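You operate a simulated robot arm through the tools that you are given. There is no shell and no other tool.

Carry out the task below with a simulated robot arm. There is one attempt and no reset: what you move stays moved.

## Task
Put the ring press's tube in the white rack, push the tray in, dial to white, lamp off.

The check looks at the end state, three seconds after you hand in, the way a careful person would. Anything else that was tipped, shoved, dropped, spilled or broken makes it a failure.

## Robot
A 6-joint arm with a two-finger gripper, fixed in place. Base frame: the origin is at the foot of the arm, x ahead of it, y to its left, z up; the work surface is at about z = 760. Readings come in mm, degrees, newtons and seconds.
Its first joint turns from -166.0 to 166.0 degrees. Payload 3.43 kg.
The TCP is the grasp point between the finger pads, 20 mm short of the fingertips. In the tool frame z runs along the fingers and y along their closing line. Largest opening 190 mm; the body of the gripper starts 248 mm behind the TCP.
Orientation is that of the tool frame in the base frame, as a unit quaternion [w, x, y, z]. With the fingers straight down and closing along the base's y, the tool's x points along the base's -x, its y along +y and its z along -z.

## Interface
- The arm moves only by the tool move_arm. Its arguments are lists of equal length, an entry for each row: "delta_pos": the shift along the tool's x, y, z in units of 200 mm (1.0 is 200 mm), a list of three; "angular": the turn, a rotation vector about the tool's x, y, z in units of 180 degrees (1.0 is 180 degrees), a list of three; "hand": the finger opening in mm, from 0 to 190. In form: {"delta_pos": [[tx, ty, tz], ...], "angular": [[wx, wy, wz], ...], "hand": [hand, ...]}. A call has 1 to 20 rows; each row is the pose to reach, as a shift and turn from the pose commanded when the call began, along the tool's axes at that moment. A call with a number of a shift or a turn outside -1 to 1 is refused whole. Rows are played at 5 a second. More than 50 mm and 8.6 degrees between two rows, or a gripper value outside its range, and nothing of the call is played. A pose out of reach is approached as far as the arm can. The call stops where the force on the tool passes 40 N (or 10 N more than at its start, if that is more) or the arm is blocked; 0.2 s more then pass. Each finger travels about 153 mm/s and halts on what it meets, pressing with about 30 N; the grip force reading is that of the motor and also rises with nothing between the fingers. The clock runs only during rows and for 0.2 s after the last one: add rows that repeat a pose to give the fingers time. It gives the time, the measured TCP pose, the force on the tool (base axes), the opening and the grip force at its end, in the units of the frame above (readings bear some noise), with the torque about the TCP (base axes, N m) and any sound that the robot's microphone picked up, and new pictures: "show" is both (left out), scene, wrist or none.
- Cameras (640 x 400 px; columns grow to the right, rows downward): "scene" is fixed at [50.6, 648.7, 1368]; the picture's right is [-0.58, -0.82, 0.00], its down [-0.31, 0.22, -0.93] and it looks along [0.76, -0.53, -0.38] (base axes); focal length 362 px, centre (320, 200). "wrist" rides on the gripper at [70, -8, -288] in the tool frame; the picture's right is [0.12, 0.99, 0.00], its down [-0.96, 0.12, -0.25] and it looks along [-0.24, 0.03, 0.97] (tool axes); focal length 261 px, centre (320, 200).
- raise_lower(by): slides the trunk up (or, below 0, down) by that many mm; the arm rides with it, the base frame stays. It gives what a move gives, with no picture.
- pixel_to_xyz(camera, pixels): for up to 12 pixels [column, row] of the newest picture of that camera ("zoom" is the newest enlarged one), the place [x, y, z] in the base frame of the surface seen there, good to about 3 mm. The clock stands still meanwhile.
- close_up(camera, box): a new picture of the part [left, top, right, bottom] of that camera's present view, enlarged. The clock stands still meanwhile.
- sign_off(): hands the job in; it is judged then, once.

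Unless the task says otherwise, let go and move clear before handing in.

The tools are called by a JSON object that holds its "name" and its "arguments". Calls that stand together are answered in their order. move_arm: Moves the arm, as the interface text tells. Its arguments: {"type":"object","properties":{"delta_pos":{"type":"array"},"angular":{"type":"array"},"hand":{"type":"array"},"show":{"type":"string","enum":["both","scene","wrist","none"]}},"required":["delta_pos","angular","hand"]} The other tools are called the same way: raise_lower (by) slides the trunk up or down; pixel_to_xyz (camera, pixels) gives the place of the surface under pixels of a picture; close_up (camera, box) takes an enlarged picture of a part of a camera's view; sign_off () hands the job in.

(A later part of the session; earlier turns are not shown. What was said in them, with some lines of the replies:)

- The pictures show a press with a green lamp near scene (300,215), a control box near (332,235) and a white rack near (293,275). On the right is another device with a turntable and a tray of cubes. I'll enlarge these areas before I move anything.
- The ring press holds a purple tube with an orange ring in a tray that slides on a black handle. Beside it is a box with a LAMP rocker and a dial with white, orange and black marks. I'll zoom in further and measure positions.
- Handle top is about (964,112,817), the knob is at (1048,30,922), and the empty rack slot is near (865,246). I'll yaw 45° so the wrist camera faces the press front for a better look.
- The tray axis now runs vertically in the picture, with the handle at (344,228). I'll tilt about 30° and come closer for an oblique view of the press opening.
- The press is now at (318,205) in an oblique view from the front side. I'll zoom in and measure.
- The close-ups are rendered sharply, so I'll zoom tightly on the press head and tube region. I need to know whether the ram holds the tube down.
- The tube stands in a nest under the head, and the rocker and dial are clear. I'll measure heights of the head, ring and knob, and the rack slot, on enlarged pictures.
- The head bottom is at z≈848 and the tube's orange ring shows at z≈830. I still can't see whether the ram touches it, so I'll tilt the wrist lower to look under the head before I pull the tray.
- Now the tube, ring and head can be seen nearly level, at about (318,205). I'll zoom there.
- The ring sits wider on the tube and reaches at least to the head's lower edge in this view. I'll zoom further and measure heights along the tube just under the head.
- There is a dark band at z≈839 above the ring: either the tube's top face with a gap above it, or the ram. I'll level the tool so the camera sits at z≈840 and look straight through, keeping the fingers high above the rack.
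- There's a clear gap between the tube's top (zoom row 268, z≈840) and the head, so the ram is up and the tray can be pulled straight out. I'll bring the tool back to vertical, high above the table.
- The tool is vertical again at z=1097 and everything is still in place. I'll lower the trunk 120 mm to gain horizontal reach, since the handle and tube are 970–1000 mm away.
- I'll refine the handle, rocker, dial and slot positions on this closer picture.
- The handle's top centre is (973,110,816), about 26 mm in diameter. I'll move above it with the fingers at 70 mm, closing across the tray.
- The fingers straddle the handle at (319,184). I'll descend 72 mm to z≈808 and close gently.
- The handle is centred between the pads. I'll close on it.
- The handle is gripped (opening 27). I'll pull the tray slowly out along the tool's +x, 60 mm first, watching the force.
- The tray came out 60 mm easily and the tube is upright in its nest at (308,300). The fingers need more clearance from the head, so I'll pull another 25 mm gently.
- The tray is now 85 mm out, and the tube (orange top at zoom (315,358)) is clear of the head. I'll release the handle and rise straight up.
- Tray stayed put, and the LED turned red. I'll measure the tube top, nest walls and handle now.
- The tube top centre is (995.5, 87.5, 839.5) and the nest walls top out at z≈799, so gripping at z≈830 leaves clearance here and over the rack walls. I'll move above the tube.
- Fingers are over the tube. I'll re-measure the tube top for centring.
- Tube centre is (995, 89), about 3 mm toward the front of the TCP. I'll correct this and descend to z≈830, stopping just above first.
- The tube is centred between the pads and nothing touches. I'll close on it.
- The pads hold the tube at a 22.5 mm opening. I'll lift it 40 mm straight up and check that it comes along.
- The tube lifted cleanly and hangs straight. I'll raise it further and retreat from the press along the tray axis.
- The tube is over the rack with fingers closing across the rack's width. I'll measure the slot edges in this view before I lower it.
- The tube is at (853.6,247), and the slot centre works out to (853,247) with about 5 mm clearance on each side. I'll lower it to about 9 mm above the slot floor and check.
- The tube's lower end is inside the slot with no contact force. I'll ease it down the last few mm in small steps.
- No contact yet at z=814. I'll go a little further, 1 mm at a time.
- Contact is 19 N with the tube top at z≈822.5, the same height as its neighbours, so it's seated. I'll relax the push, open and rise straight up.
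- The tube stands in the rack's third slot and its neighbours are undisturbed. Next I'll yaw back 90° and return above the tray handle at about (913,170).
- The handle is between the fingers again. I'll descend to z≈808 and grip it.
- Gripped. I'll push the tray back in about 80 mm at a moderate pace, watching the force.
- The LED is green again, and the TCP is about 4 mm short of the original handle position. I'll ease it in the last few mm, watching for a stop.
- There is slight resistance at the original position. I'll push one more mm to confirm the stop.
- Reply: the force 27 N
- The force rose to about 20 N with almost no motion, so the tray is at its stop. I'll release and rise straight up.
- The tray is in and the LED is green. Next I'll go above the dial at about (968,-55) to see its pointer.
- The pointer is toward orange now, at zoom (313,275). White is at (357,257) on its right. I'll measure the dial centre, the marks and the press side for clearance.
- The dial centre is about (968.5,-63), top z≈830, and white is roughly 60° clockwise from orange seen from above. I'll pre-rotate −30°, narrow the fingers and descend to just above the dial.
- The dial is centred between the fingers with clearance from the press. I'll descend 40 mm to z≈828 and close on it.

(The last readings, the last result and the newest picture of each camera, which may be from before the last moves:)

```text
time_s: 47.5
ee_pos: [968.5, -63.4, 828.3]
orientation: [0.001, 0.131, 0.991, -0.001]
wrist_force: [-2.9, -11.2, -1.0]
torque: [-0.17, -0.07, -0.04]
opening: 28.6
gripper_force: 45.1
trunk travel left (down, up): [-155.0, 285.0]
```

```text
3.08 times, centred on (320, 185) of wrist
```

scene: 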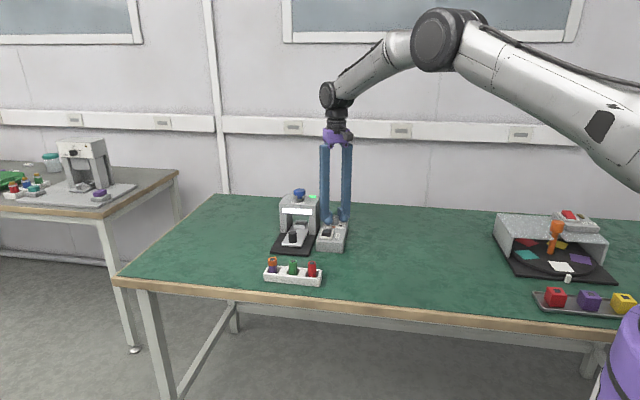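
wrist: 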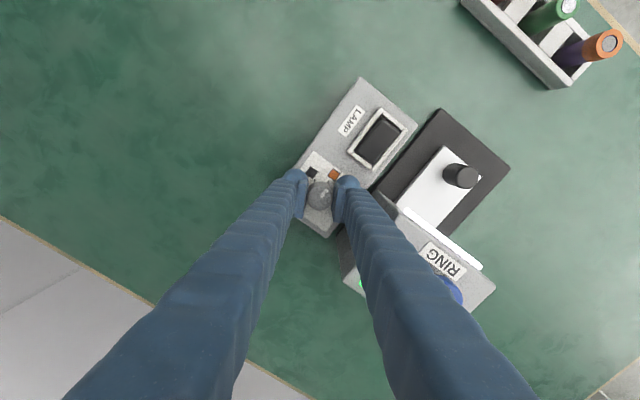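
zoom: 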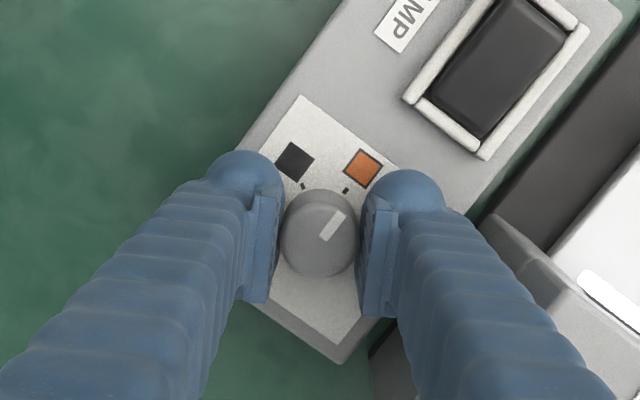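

The dial is gripped (opening 28.6, force 45). I'll turn it +60° about the tool axis, which is clockwise from above and toward white.

{"name": "move_arm", "arguments": {"delta_pos": [[0, 0, 0], [0, 0, 0], [0, 0, 0], [0, 0, 0], [0, 0, 0], [0, 0, 0], [0, 0, 0], [0, 0, 0], [0, 0, 0], [0, 0, 0]], "angular": [[0, 0, 0.037], [0, 0, 0.074], [0, 0, 0.111], [0, 0, 0.148], [0, 0, 0.185], [0, 0, 0.222], [0, 0, 0.259], [0, 0, 0.296], [0, 0, 0.3333], [0, 0, 0.3333]], "hand": [20, 20, 20, 20, 20, 20, 20, 20, 20, 20], "show": "both"}}

{"name": "close_up", "arguments": {"camera": "wrist", "box": [280, 140, 360, 240]}}

```text
time_s: 49.7
ee_pos: [968.9, -62.9, 828.6]
orientation: [0.0, 0.609, 0.793, 0.001]
wrist_force: [-13.5, -19.3, 4.5]
torque: [-0.12, 0.08, -0.03]
opening: 28.5
gripper_force: 45.0
trunk travel left (down, up): [-155.0, 285.0]
```

scene: 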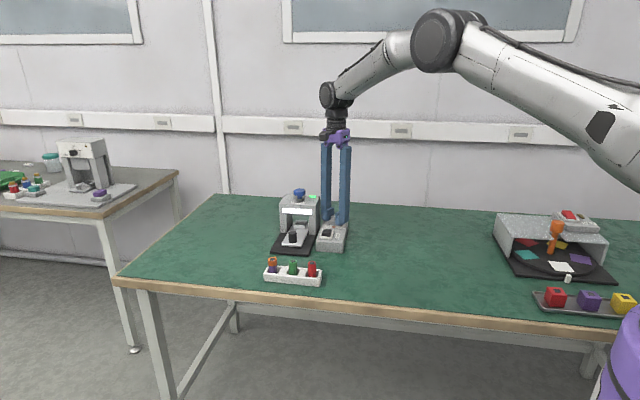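
wrist: 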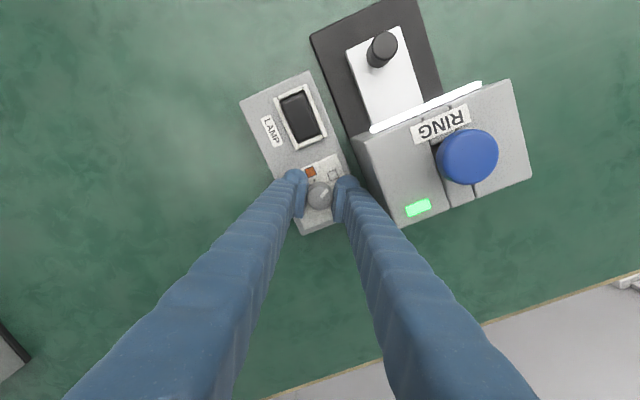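

```text
4.00 times, centred on (320, 190) of wrist
```

zoom: 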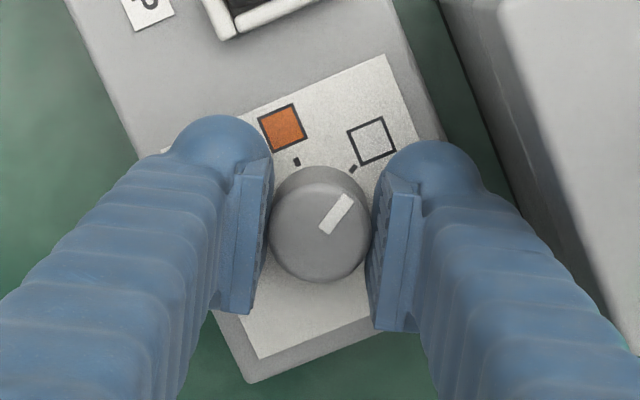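

The pointer has swung to the white side. I'll measure its angle against the white mark before I let go.

{"name": "pixel_to_xyz", "arguments": {"camera": "zoom", "pixels": [[324, 229], [349, 200], [371, 140], [282, 127], [353, 169], [297, 162], [280, 225], [360, 232], [318, 275], [318, 190], [138, 150], [255, 375]]}}

{"name": "close_up", "arguments": {"camera": "wrist", "box": [300, 160, 345, 215]}}

{"name": "close_up", "arguments": {"camera": "scene", "box": [310, 200, 360, 260]}}

```text
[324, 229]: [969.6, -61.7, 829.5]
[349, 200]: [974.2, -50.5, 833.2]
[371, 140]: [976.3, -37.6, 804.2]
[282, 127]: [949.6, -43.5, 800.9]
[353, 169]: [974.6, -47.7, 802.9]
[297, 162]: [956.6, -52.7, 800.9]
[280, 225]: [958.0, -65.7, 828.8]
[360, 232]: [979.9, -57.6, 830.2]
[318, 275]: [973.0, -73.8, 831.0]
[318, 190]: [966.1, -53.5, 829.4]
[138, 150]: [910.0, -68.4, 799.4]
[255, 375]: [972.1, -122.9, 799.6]
```

```text
7.27 times, centred on (322, 188) of wrist
```

zoom: 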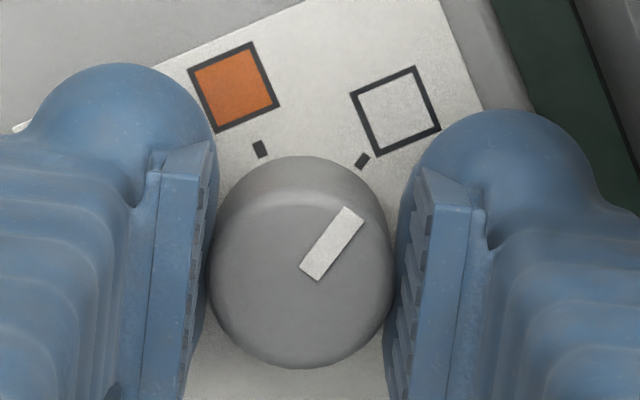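

```text
6.67 times, centred on (335, 230) of scene
```

zoom: 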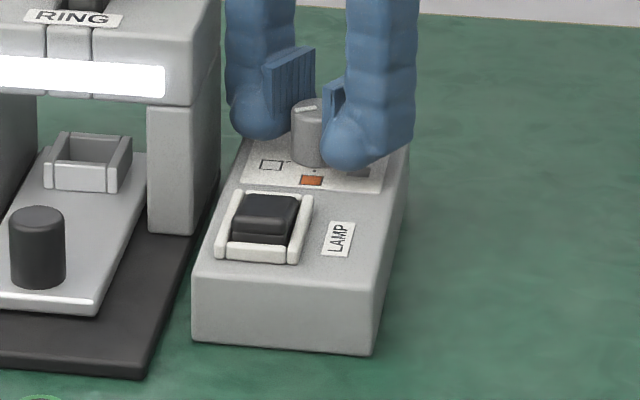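

The pointer (36.5° in the zoom) lines up with the white mark (34.8°), and the box's marks haven't moved. I'll release and rise.

{"name": "move_arm", "arguments": {"delta_pos": [[0, 0, 0], [0, 0, 0], [0, 0, 0], [0, 0, -0.1], [0, 0, -0.25], [0, 0, -0.45], [0, 0, -0.6], [0, 0, -0.6]], "angular": [[0, 0, 0], [0, 0, 0], [0, 0, 0], [0, 0, 0], [0, 0, 0], [0, 0, 0], [0, 0, 0], [0, 0, 0]], "hand": [28, 38, 46, 48, 48, 48, 48, 48], "show": "both"}}

{"name": "close_up", "arguments": {"camera": "wrist", "box": [270, 60, 370, 220]}}

{"name": "close_up", "arguments": {"camera": "scene", "box": [310, 200, 360, 260]}}

```text
time_s: 51.5
ee_pos: [969.7, -61.5, 949.4]
orientation: [-0.001, 0.609, 0.793, -0.001]
wrist_force: [-0.7, 0.3, 0.6]
torque: [-0.01, 0.03, 0.03]
opening: 48.0
gripper_force: 0.1
trunk travel left (down, up): [-155.0, 285.0]
```

scene: 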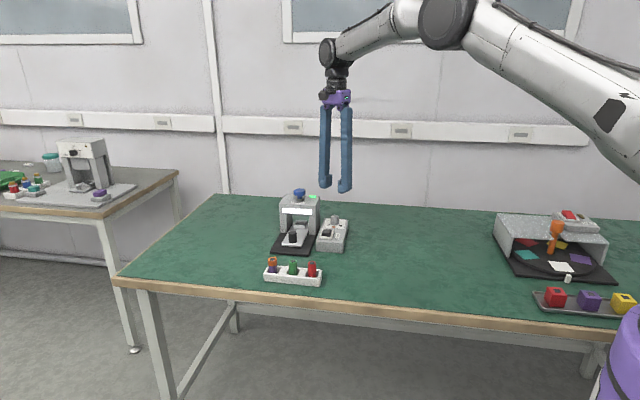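
wrist: 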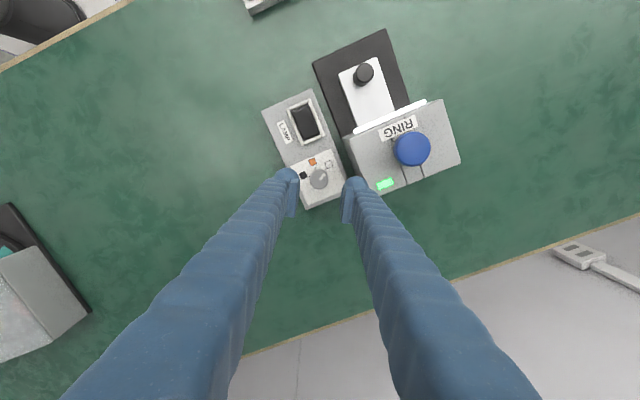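

```text
2.50 times, centred on (320, 140) of wrist
```

zoom: 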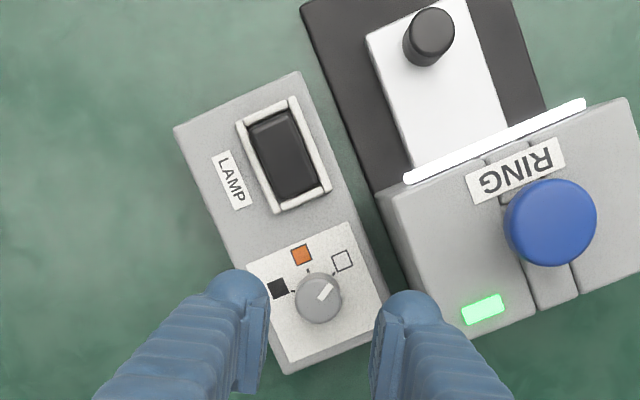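

```text
6.67 times, centred on (335, 230) of scene
```

zoom: 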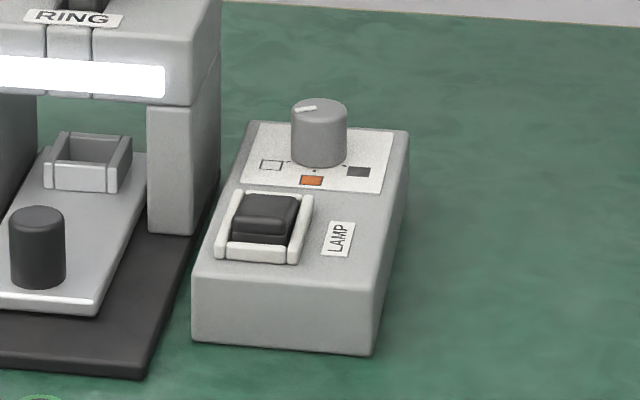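

Dial looks set to white. I'll verify with a tight zoom and study the rocker's tilt.

{"name": "close_up", "arguments": {"camera": "wrist", "box": [298, 148, 343, 198]}}

{"name": "close_up", "arguments": {"camera": "wrist", "box": [280, 90, 335, 150]}}

{"name": "pixel_to_xyz", "arguments": {"camera": "zoom", "pixels": [[320, 200], [300, 150], [340, 250], [290, 120], [350, 280], [360, 240], [260, 160], [240, 120], [310, 90], [360, 310], [400, 270], [330, 60]]}}

{"name": "close_up", "arguments": {"camera": "scene", "box": [320, 222, 345, 246]}}

```text
8.00 times, centred on (320, 173) of wrist
```

zoom: 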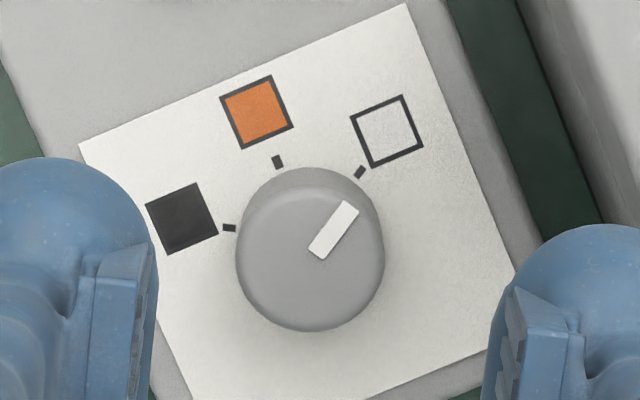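

```text
6.67 times, centred on (308, 120) of wrist
```

zoom: 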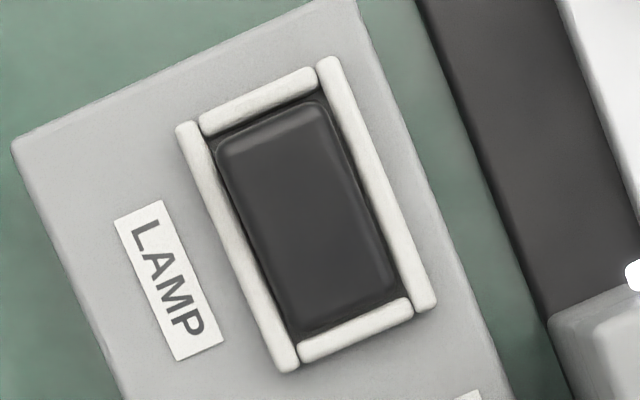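

```text
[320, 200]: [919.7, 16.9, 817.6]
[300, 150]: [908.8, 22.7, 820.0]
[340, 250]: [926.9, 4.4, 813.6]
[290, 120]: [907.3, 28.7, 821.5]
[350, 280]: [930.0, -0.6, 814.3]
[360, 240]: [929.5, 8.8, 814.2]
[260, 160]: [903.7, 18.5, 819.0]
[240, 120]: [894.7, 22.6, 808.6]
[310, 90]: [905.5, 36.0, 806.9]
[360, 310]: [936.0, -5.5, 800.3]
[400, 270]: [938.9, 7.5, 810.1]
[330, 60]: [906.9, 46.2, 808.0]
```

```text
16.00 times, centred on (332, 234) of scene
```

zoom: 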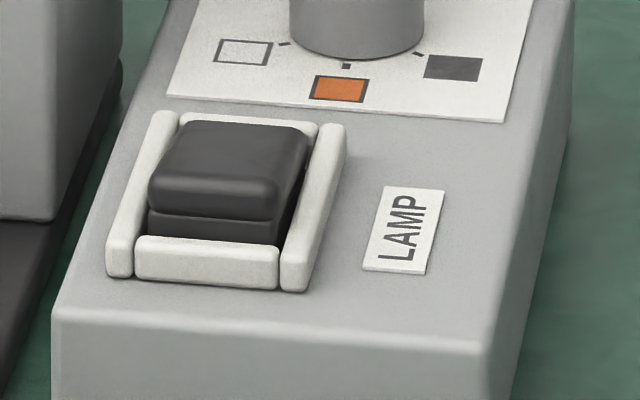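

The pointer rests at white within a few degrees. The rocker's front end is raised (z≈821) and its back end is down (z≈813), so lamp off means pressing the front end. I'll rotate so the closed fingers are thin along the rocker's length and go above its front end, around (903,31).

{"name": "move_arm", "arguments": {"delta_pos": [[0.033, -0.0126, 0], [0.066, -0.025, 0], [0.1, -0.038, 0], [0.133, -0.05, 0], [0.166, -0.063, 0], [0.2, -0.075, 0], [0.233, -0.088, 0], [0.266, -0.1, 0], [0.3, -0.113, 0], [0.333, -0.126, 0], [0.366, -0.138, 0], [0.4, -0.151, 0], [0.433, -0.163, 0], [0.466, -0.176, 0], [0.5, -0.188, 0], [0.532, -0.201, 0], [0.532, -0.201, 0]], "angular": [[0, 0, -0.04167], [0, 0, -0.08333], [0, 0, -0.125], [0, 0, -0.16667], [0, 0, -0.20833], [0, 0, -0.25], [0, 0, -0.29167], [0, 0, -0.33333], [0, 0, -0.375], [0, 0, -0.41667], [0, 0, -0.45833], [0, 0, -0.5], [0, 0, -0.54167], [0, 0, -0.58333], [0, 0, -0.625], [0, 0, -0.66667], [0, 0, -0.66667]], "hand": [48, 48, 48, 48, 48, 48, 48, 40, 30, 20, 10, 4, 4, 4, 4, 4, 4], "show": "both"}}

{"name": "close_up", "arguments": {"camera": "wrist", "box": [240, 80, 400, 240]}}

```text
time_s: 55.1
ee_pos: [904.0, 29.8, 948.2]
orientation: [0.0, -0.383, 0.924, -0.001]
wrist_force: [-0.4, 0.0, -0.4]
torque: [0.02, -0.02, -0.02]
opening: 3.8
gripper_force: 0.0
trunk travel left (down, up): [-155.0, 285.0]
```

scene: 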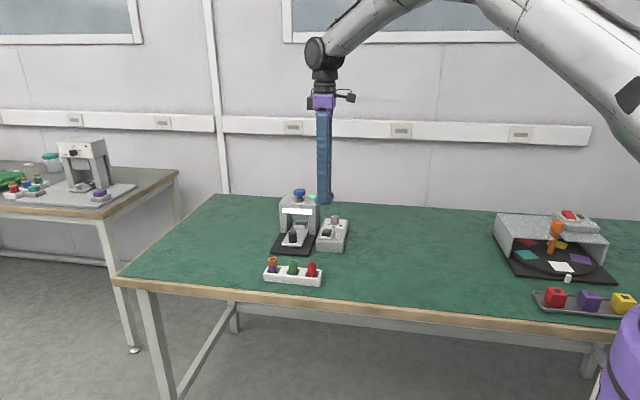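
wrist: 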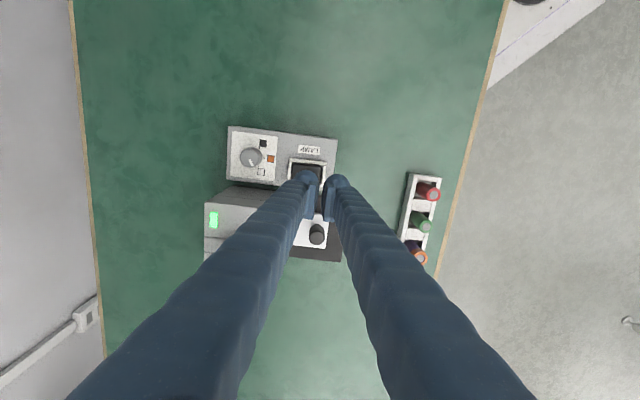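

```text
2.50 times, centred on (320, 160) of wrist
```

zoom: 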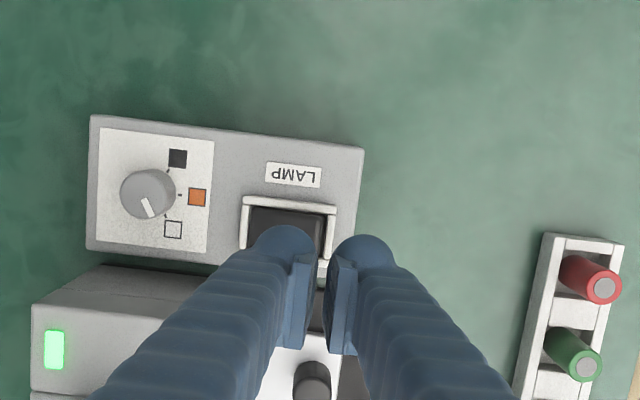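

The closed fingers are above the rocker. I'll shift 8 mm toward its front edge and descend to about 7 mm above it.

{"name": "move_arm", "arguments": {"delta_pos": [[0, 0.04, 0.1], [0, 0.04, 0.22], [0, 0.04, 0.34], [0, 0.04, 0.44], [0, 0.04, 0.5], [0, 0.04, 0.5]], "angular": [[0, 0, 0], [0, 0, 0], [0, 0, 0], [0, 0, 0], [0, 0, 0], [0, 0, 0]], "hand": [0, 0, 0, 0, 0, 0], "show": "both"}}

{"name": "close_up", "arguments": {"camera": "wrist", "box": [240, 100, 400, 260]}}

{"name": "close_up", "arguments": {"camera": "scene", "box": [300, 190, 365, 260]}}

```text
time_s: 56.5
ee_pos: [897.2, 37.0, 847.6]
orientation: [0.0, -0.383, 0.924, 0.0]
wrist_force: [-0.1, -0.2, -0.6]
torque: [-0.01, 0.04, 0.01]
opening: 0.0
gripper_force: 29.8
trunk travel left (down, up): [-155.0, 285.0]
```

scene: 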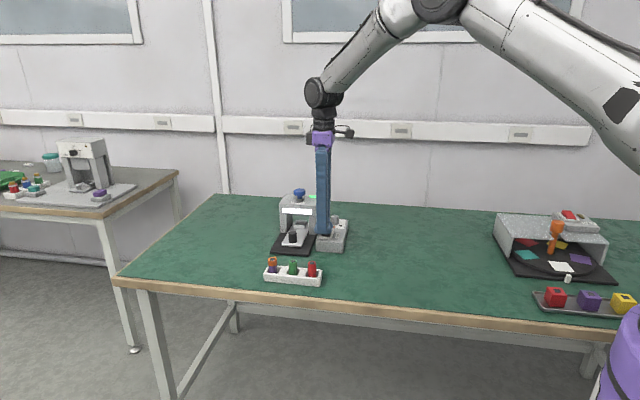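
wrist: 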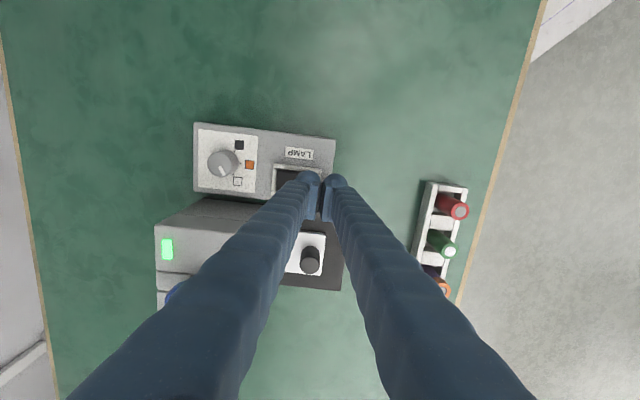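

```text
2.50 times, centred on (320, 180) of wrist
```

zoom: 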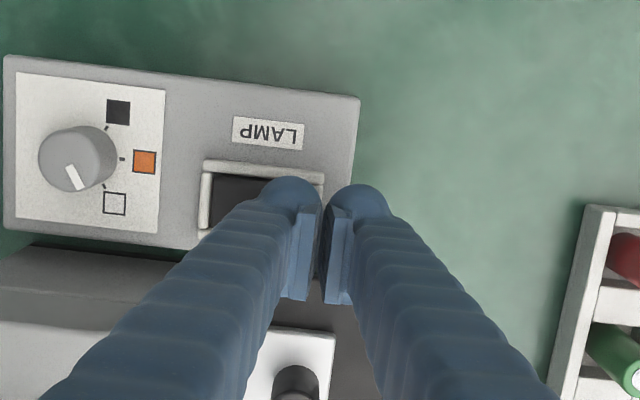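

```text
5.71 times, centred on (332, 225) of scene
```

zoom: 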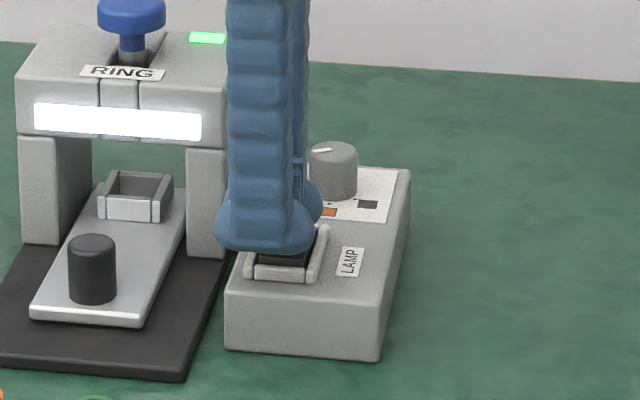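

The tip sits over the rocker's front end with no contact yet. I'll press down slowly in small steps.

{"name": "move_arm", "arguments": {"delta_pos": [[0, 0, 0.015], [0, 0, 0.03], [0, 0, 0.04], [0, 0, 0.05], [0, 0, 0.06], [0, 0, 0.068], [0, 0, 0.068]], "angular": [[0, 0, 0], [0, 0, 0], [0, 0, 0], [0, 0, 0], [0, 0, 0], [0, 0, 0], [0, 0, 0]], "hand": [0, 0, 0, 0, 0, 0, 0], "show": "scene"}}

{"name": "close_up", "arguments": {"camera": "scene", "box": [270, 180, 365, 260]}}

```text
time_s: 58.1
ee_pos: [896.8, 36.4, 833.5]
orientation: [0.0, -0.382, 0.924, 0.0]
wrist_force: [-1.3, 0.1, -0.4]
torque: [0.01, -0.02, 0.01]
opening: 0.1
gripper_force: 29.9
trunk travel left (down, up): [-155.0, 285.0]
heard: click
```

scene: 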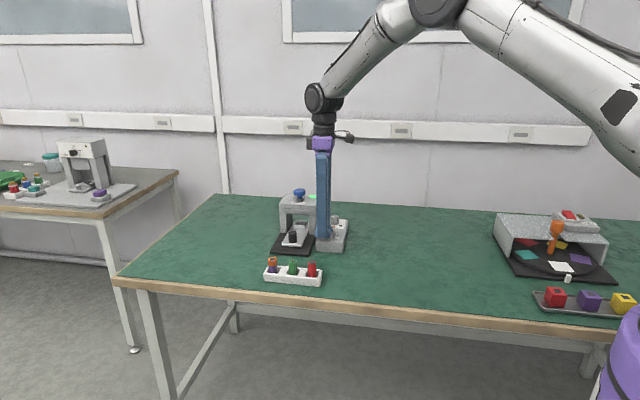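

```text
5.00 times, centred on (318, 220) of scene
```

zoom: 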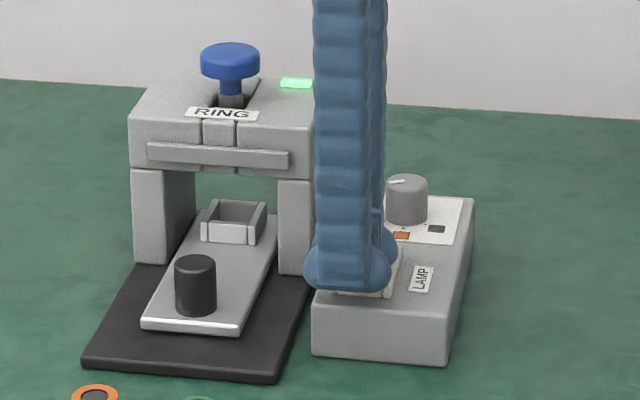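

The switch clicked and the lamp bar is now dark. I'll rise straight up and inspect everything.

{"name": "move_arm", "arguments": {"delta_pos": [[0, 0, -0.1], [0, 0, -0.3], [0, 0, -0.5], [0, 0, -0.7], [0, 0, -0.9], [0, 0, -1.0], [0, 0, -1.0]], "angular": [[0, 0, 0], [0, 0, 0], [0, 0, 0], [0, 0, 0], [0, 0, 0], [0, 0, 0], [0, 0, 0]], "hand": [0, 0, 0, 0, 10, 10, 10], "show": "both"}}

{"name": "close_up", "arguments": {"camera": "scene", "box": [250, 180, 365, 290]}}

{"name": "close_up", "arguments": {"camera": "wrist", "box": [200, 80, 460, 300]}}

{"name": "close_up", "arguments": {"camera": "scene", "box": [315, 205, 355, 250]}}

```text
time_s: 59.7
ee_pos: [898.4, 37.4, 1034.3]
orientation: [-0.001, -0.383, 0.924, -0.001]
wrist_force: [0.6, -0.2, 0.8]
torque: [-0.01, 0.01, 0.0]
opening: 10.1
gripper_force: 0.1
trunk travel left (down, up): [-155.0, 285.0]
```

scene: 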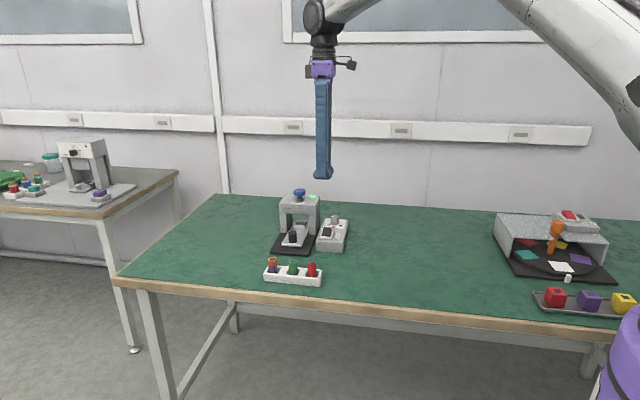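
wrist: 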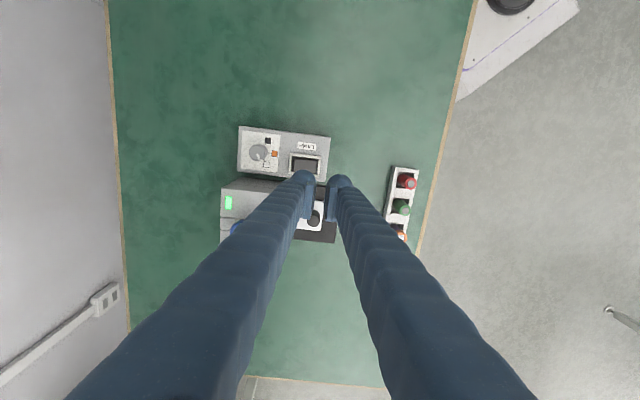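

```text
3.64 times, centred on (308, 235) of scene
```

zoom: 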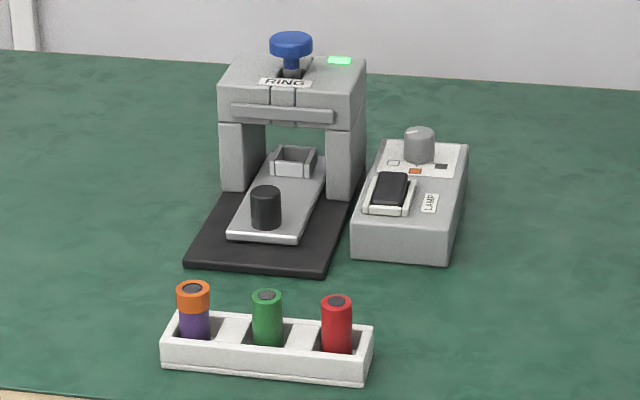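

```text
1.82 times, centred on (330, 190) of wrist
```

zoom: 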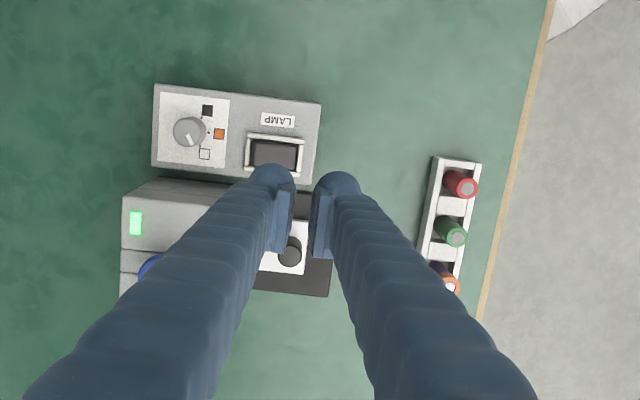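

```text
8.89 times, centred on (335, 228) of scene
```

zoom: 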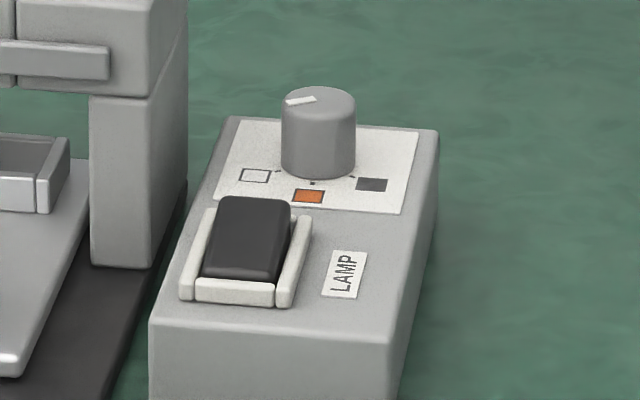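

The lamp bar is dark, the dial points to white, the tray is against its stop with the LED green, and the tube stands in the white rack. Nothing else has moved and the gripper is clear, so I'm handing in.

{"name": "sign_off", "arguments": {}}

```text
The job is handed in.
```

The job is handed in, and in the last pictures before hand-in all four parts were done:

- **Tube:** the purple tube with its orange ring stands in the white rack's free slot. Its top is level with the red and green tubes.
- **Tray:** it is pushed back in against its stop. The press light, which went red while the tray was out, is green again.
- **Dial:** the pointer is on white, within about 3° of the mark.
- **Lamp:** the switch clicked over and the lamp bar is dark.

I saw nothing else tipped or moved. The gripper was empty and well above the table when I handed in.
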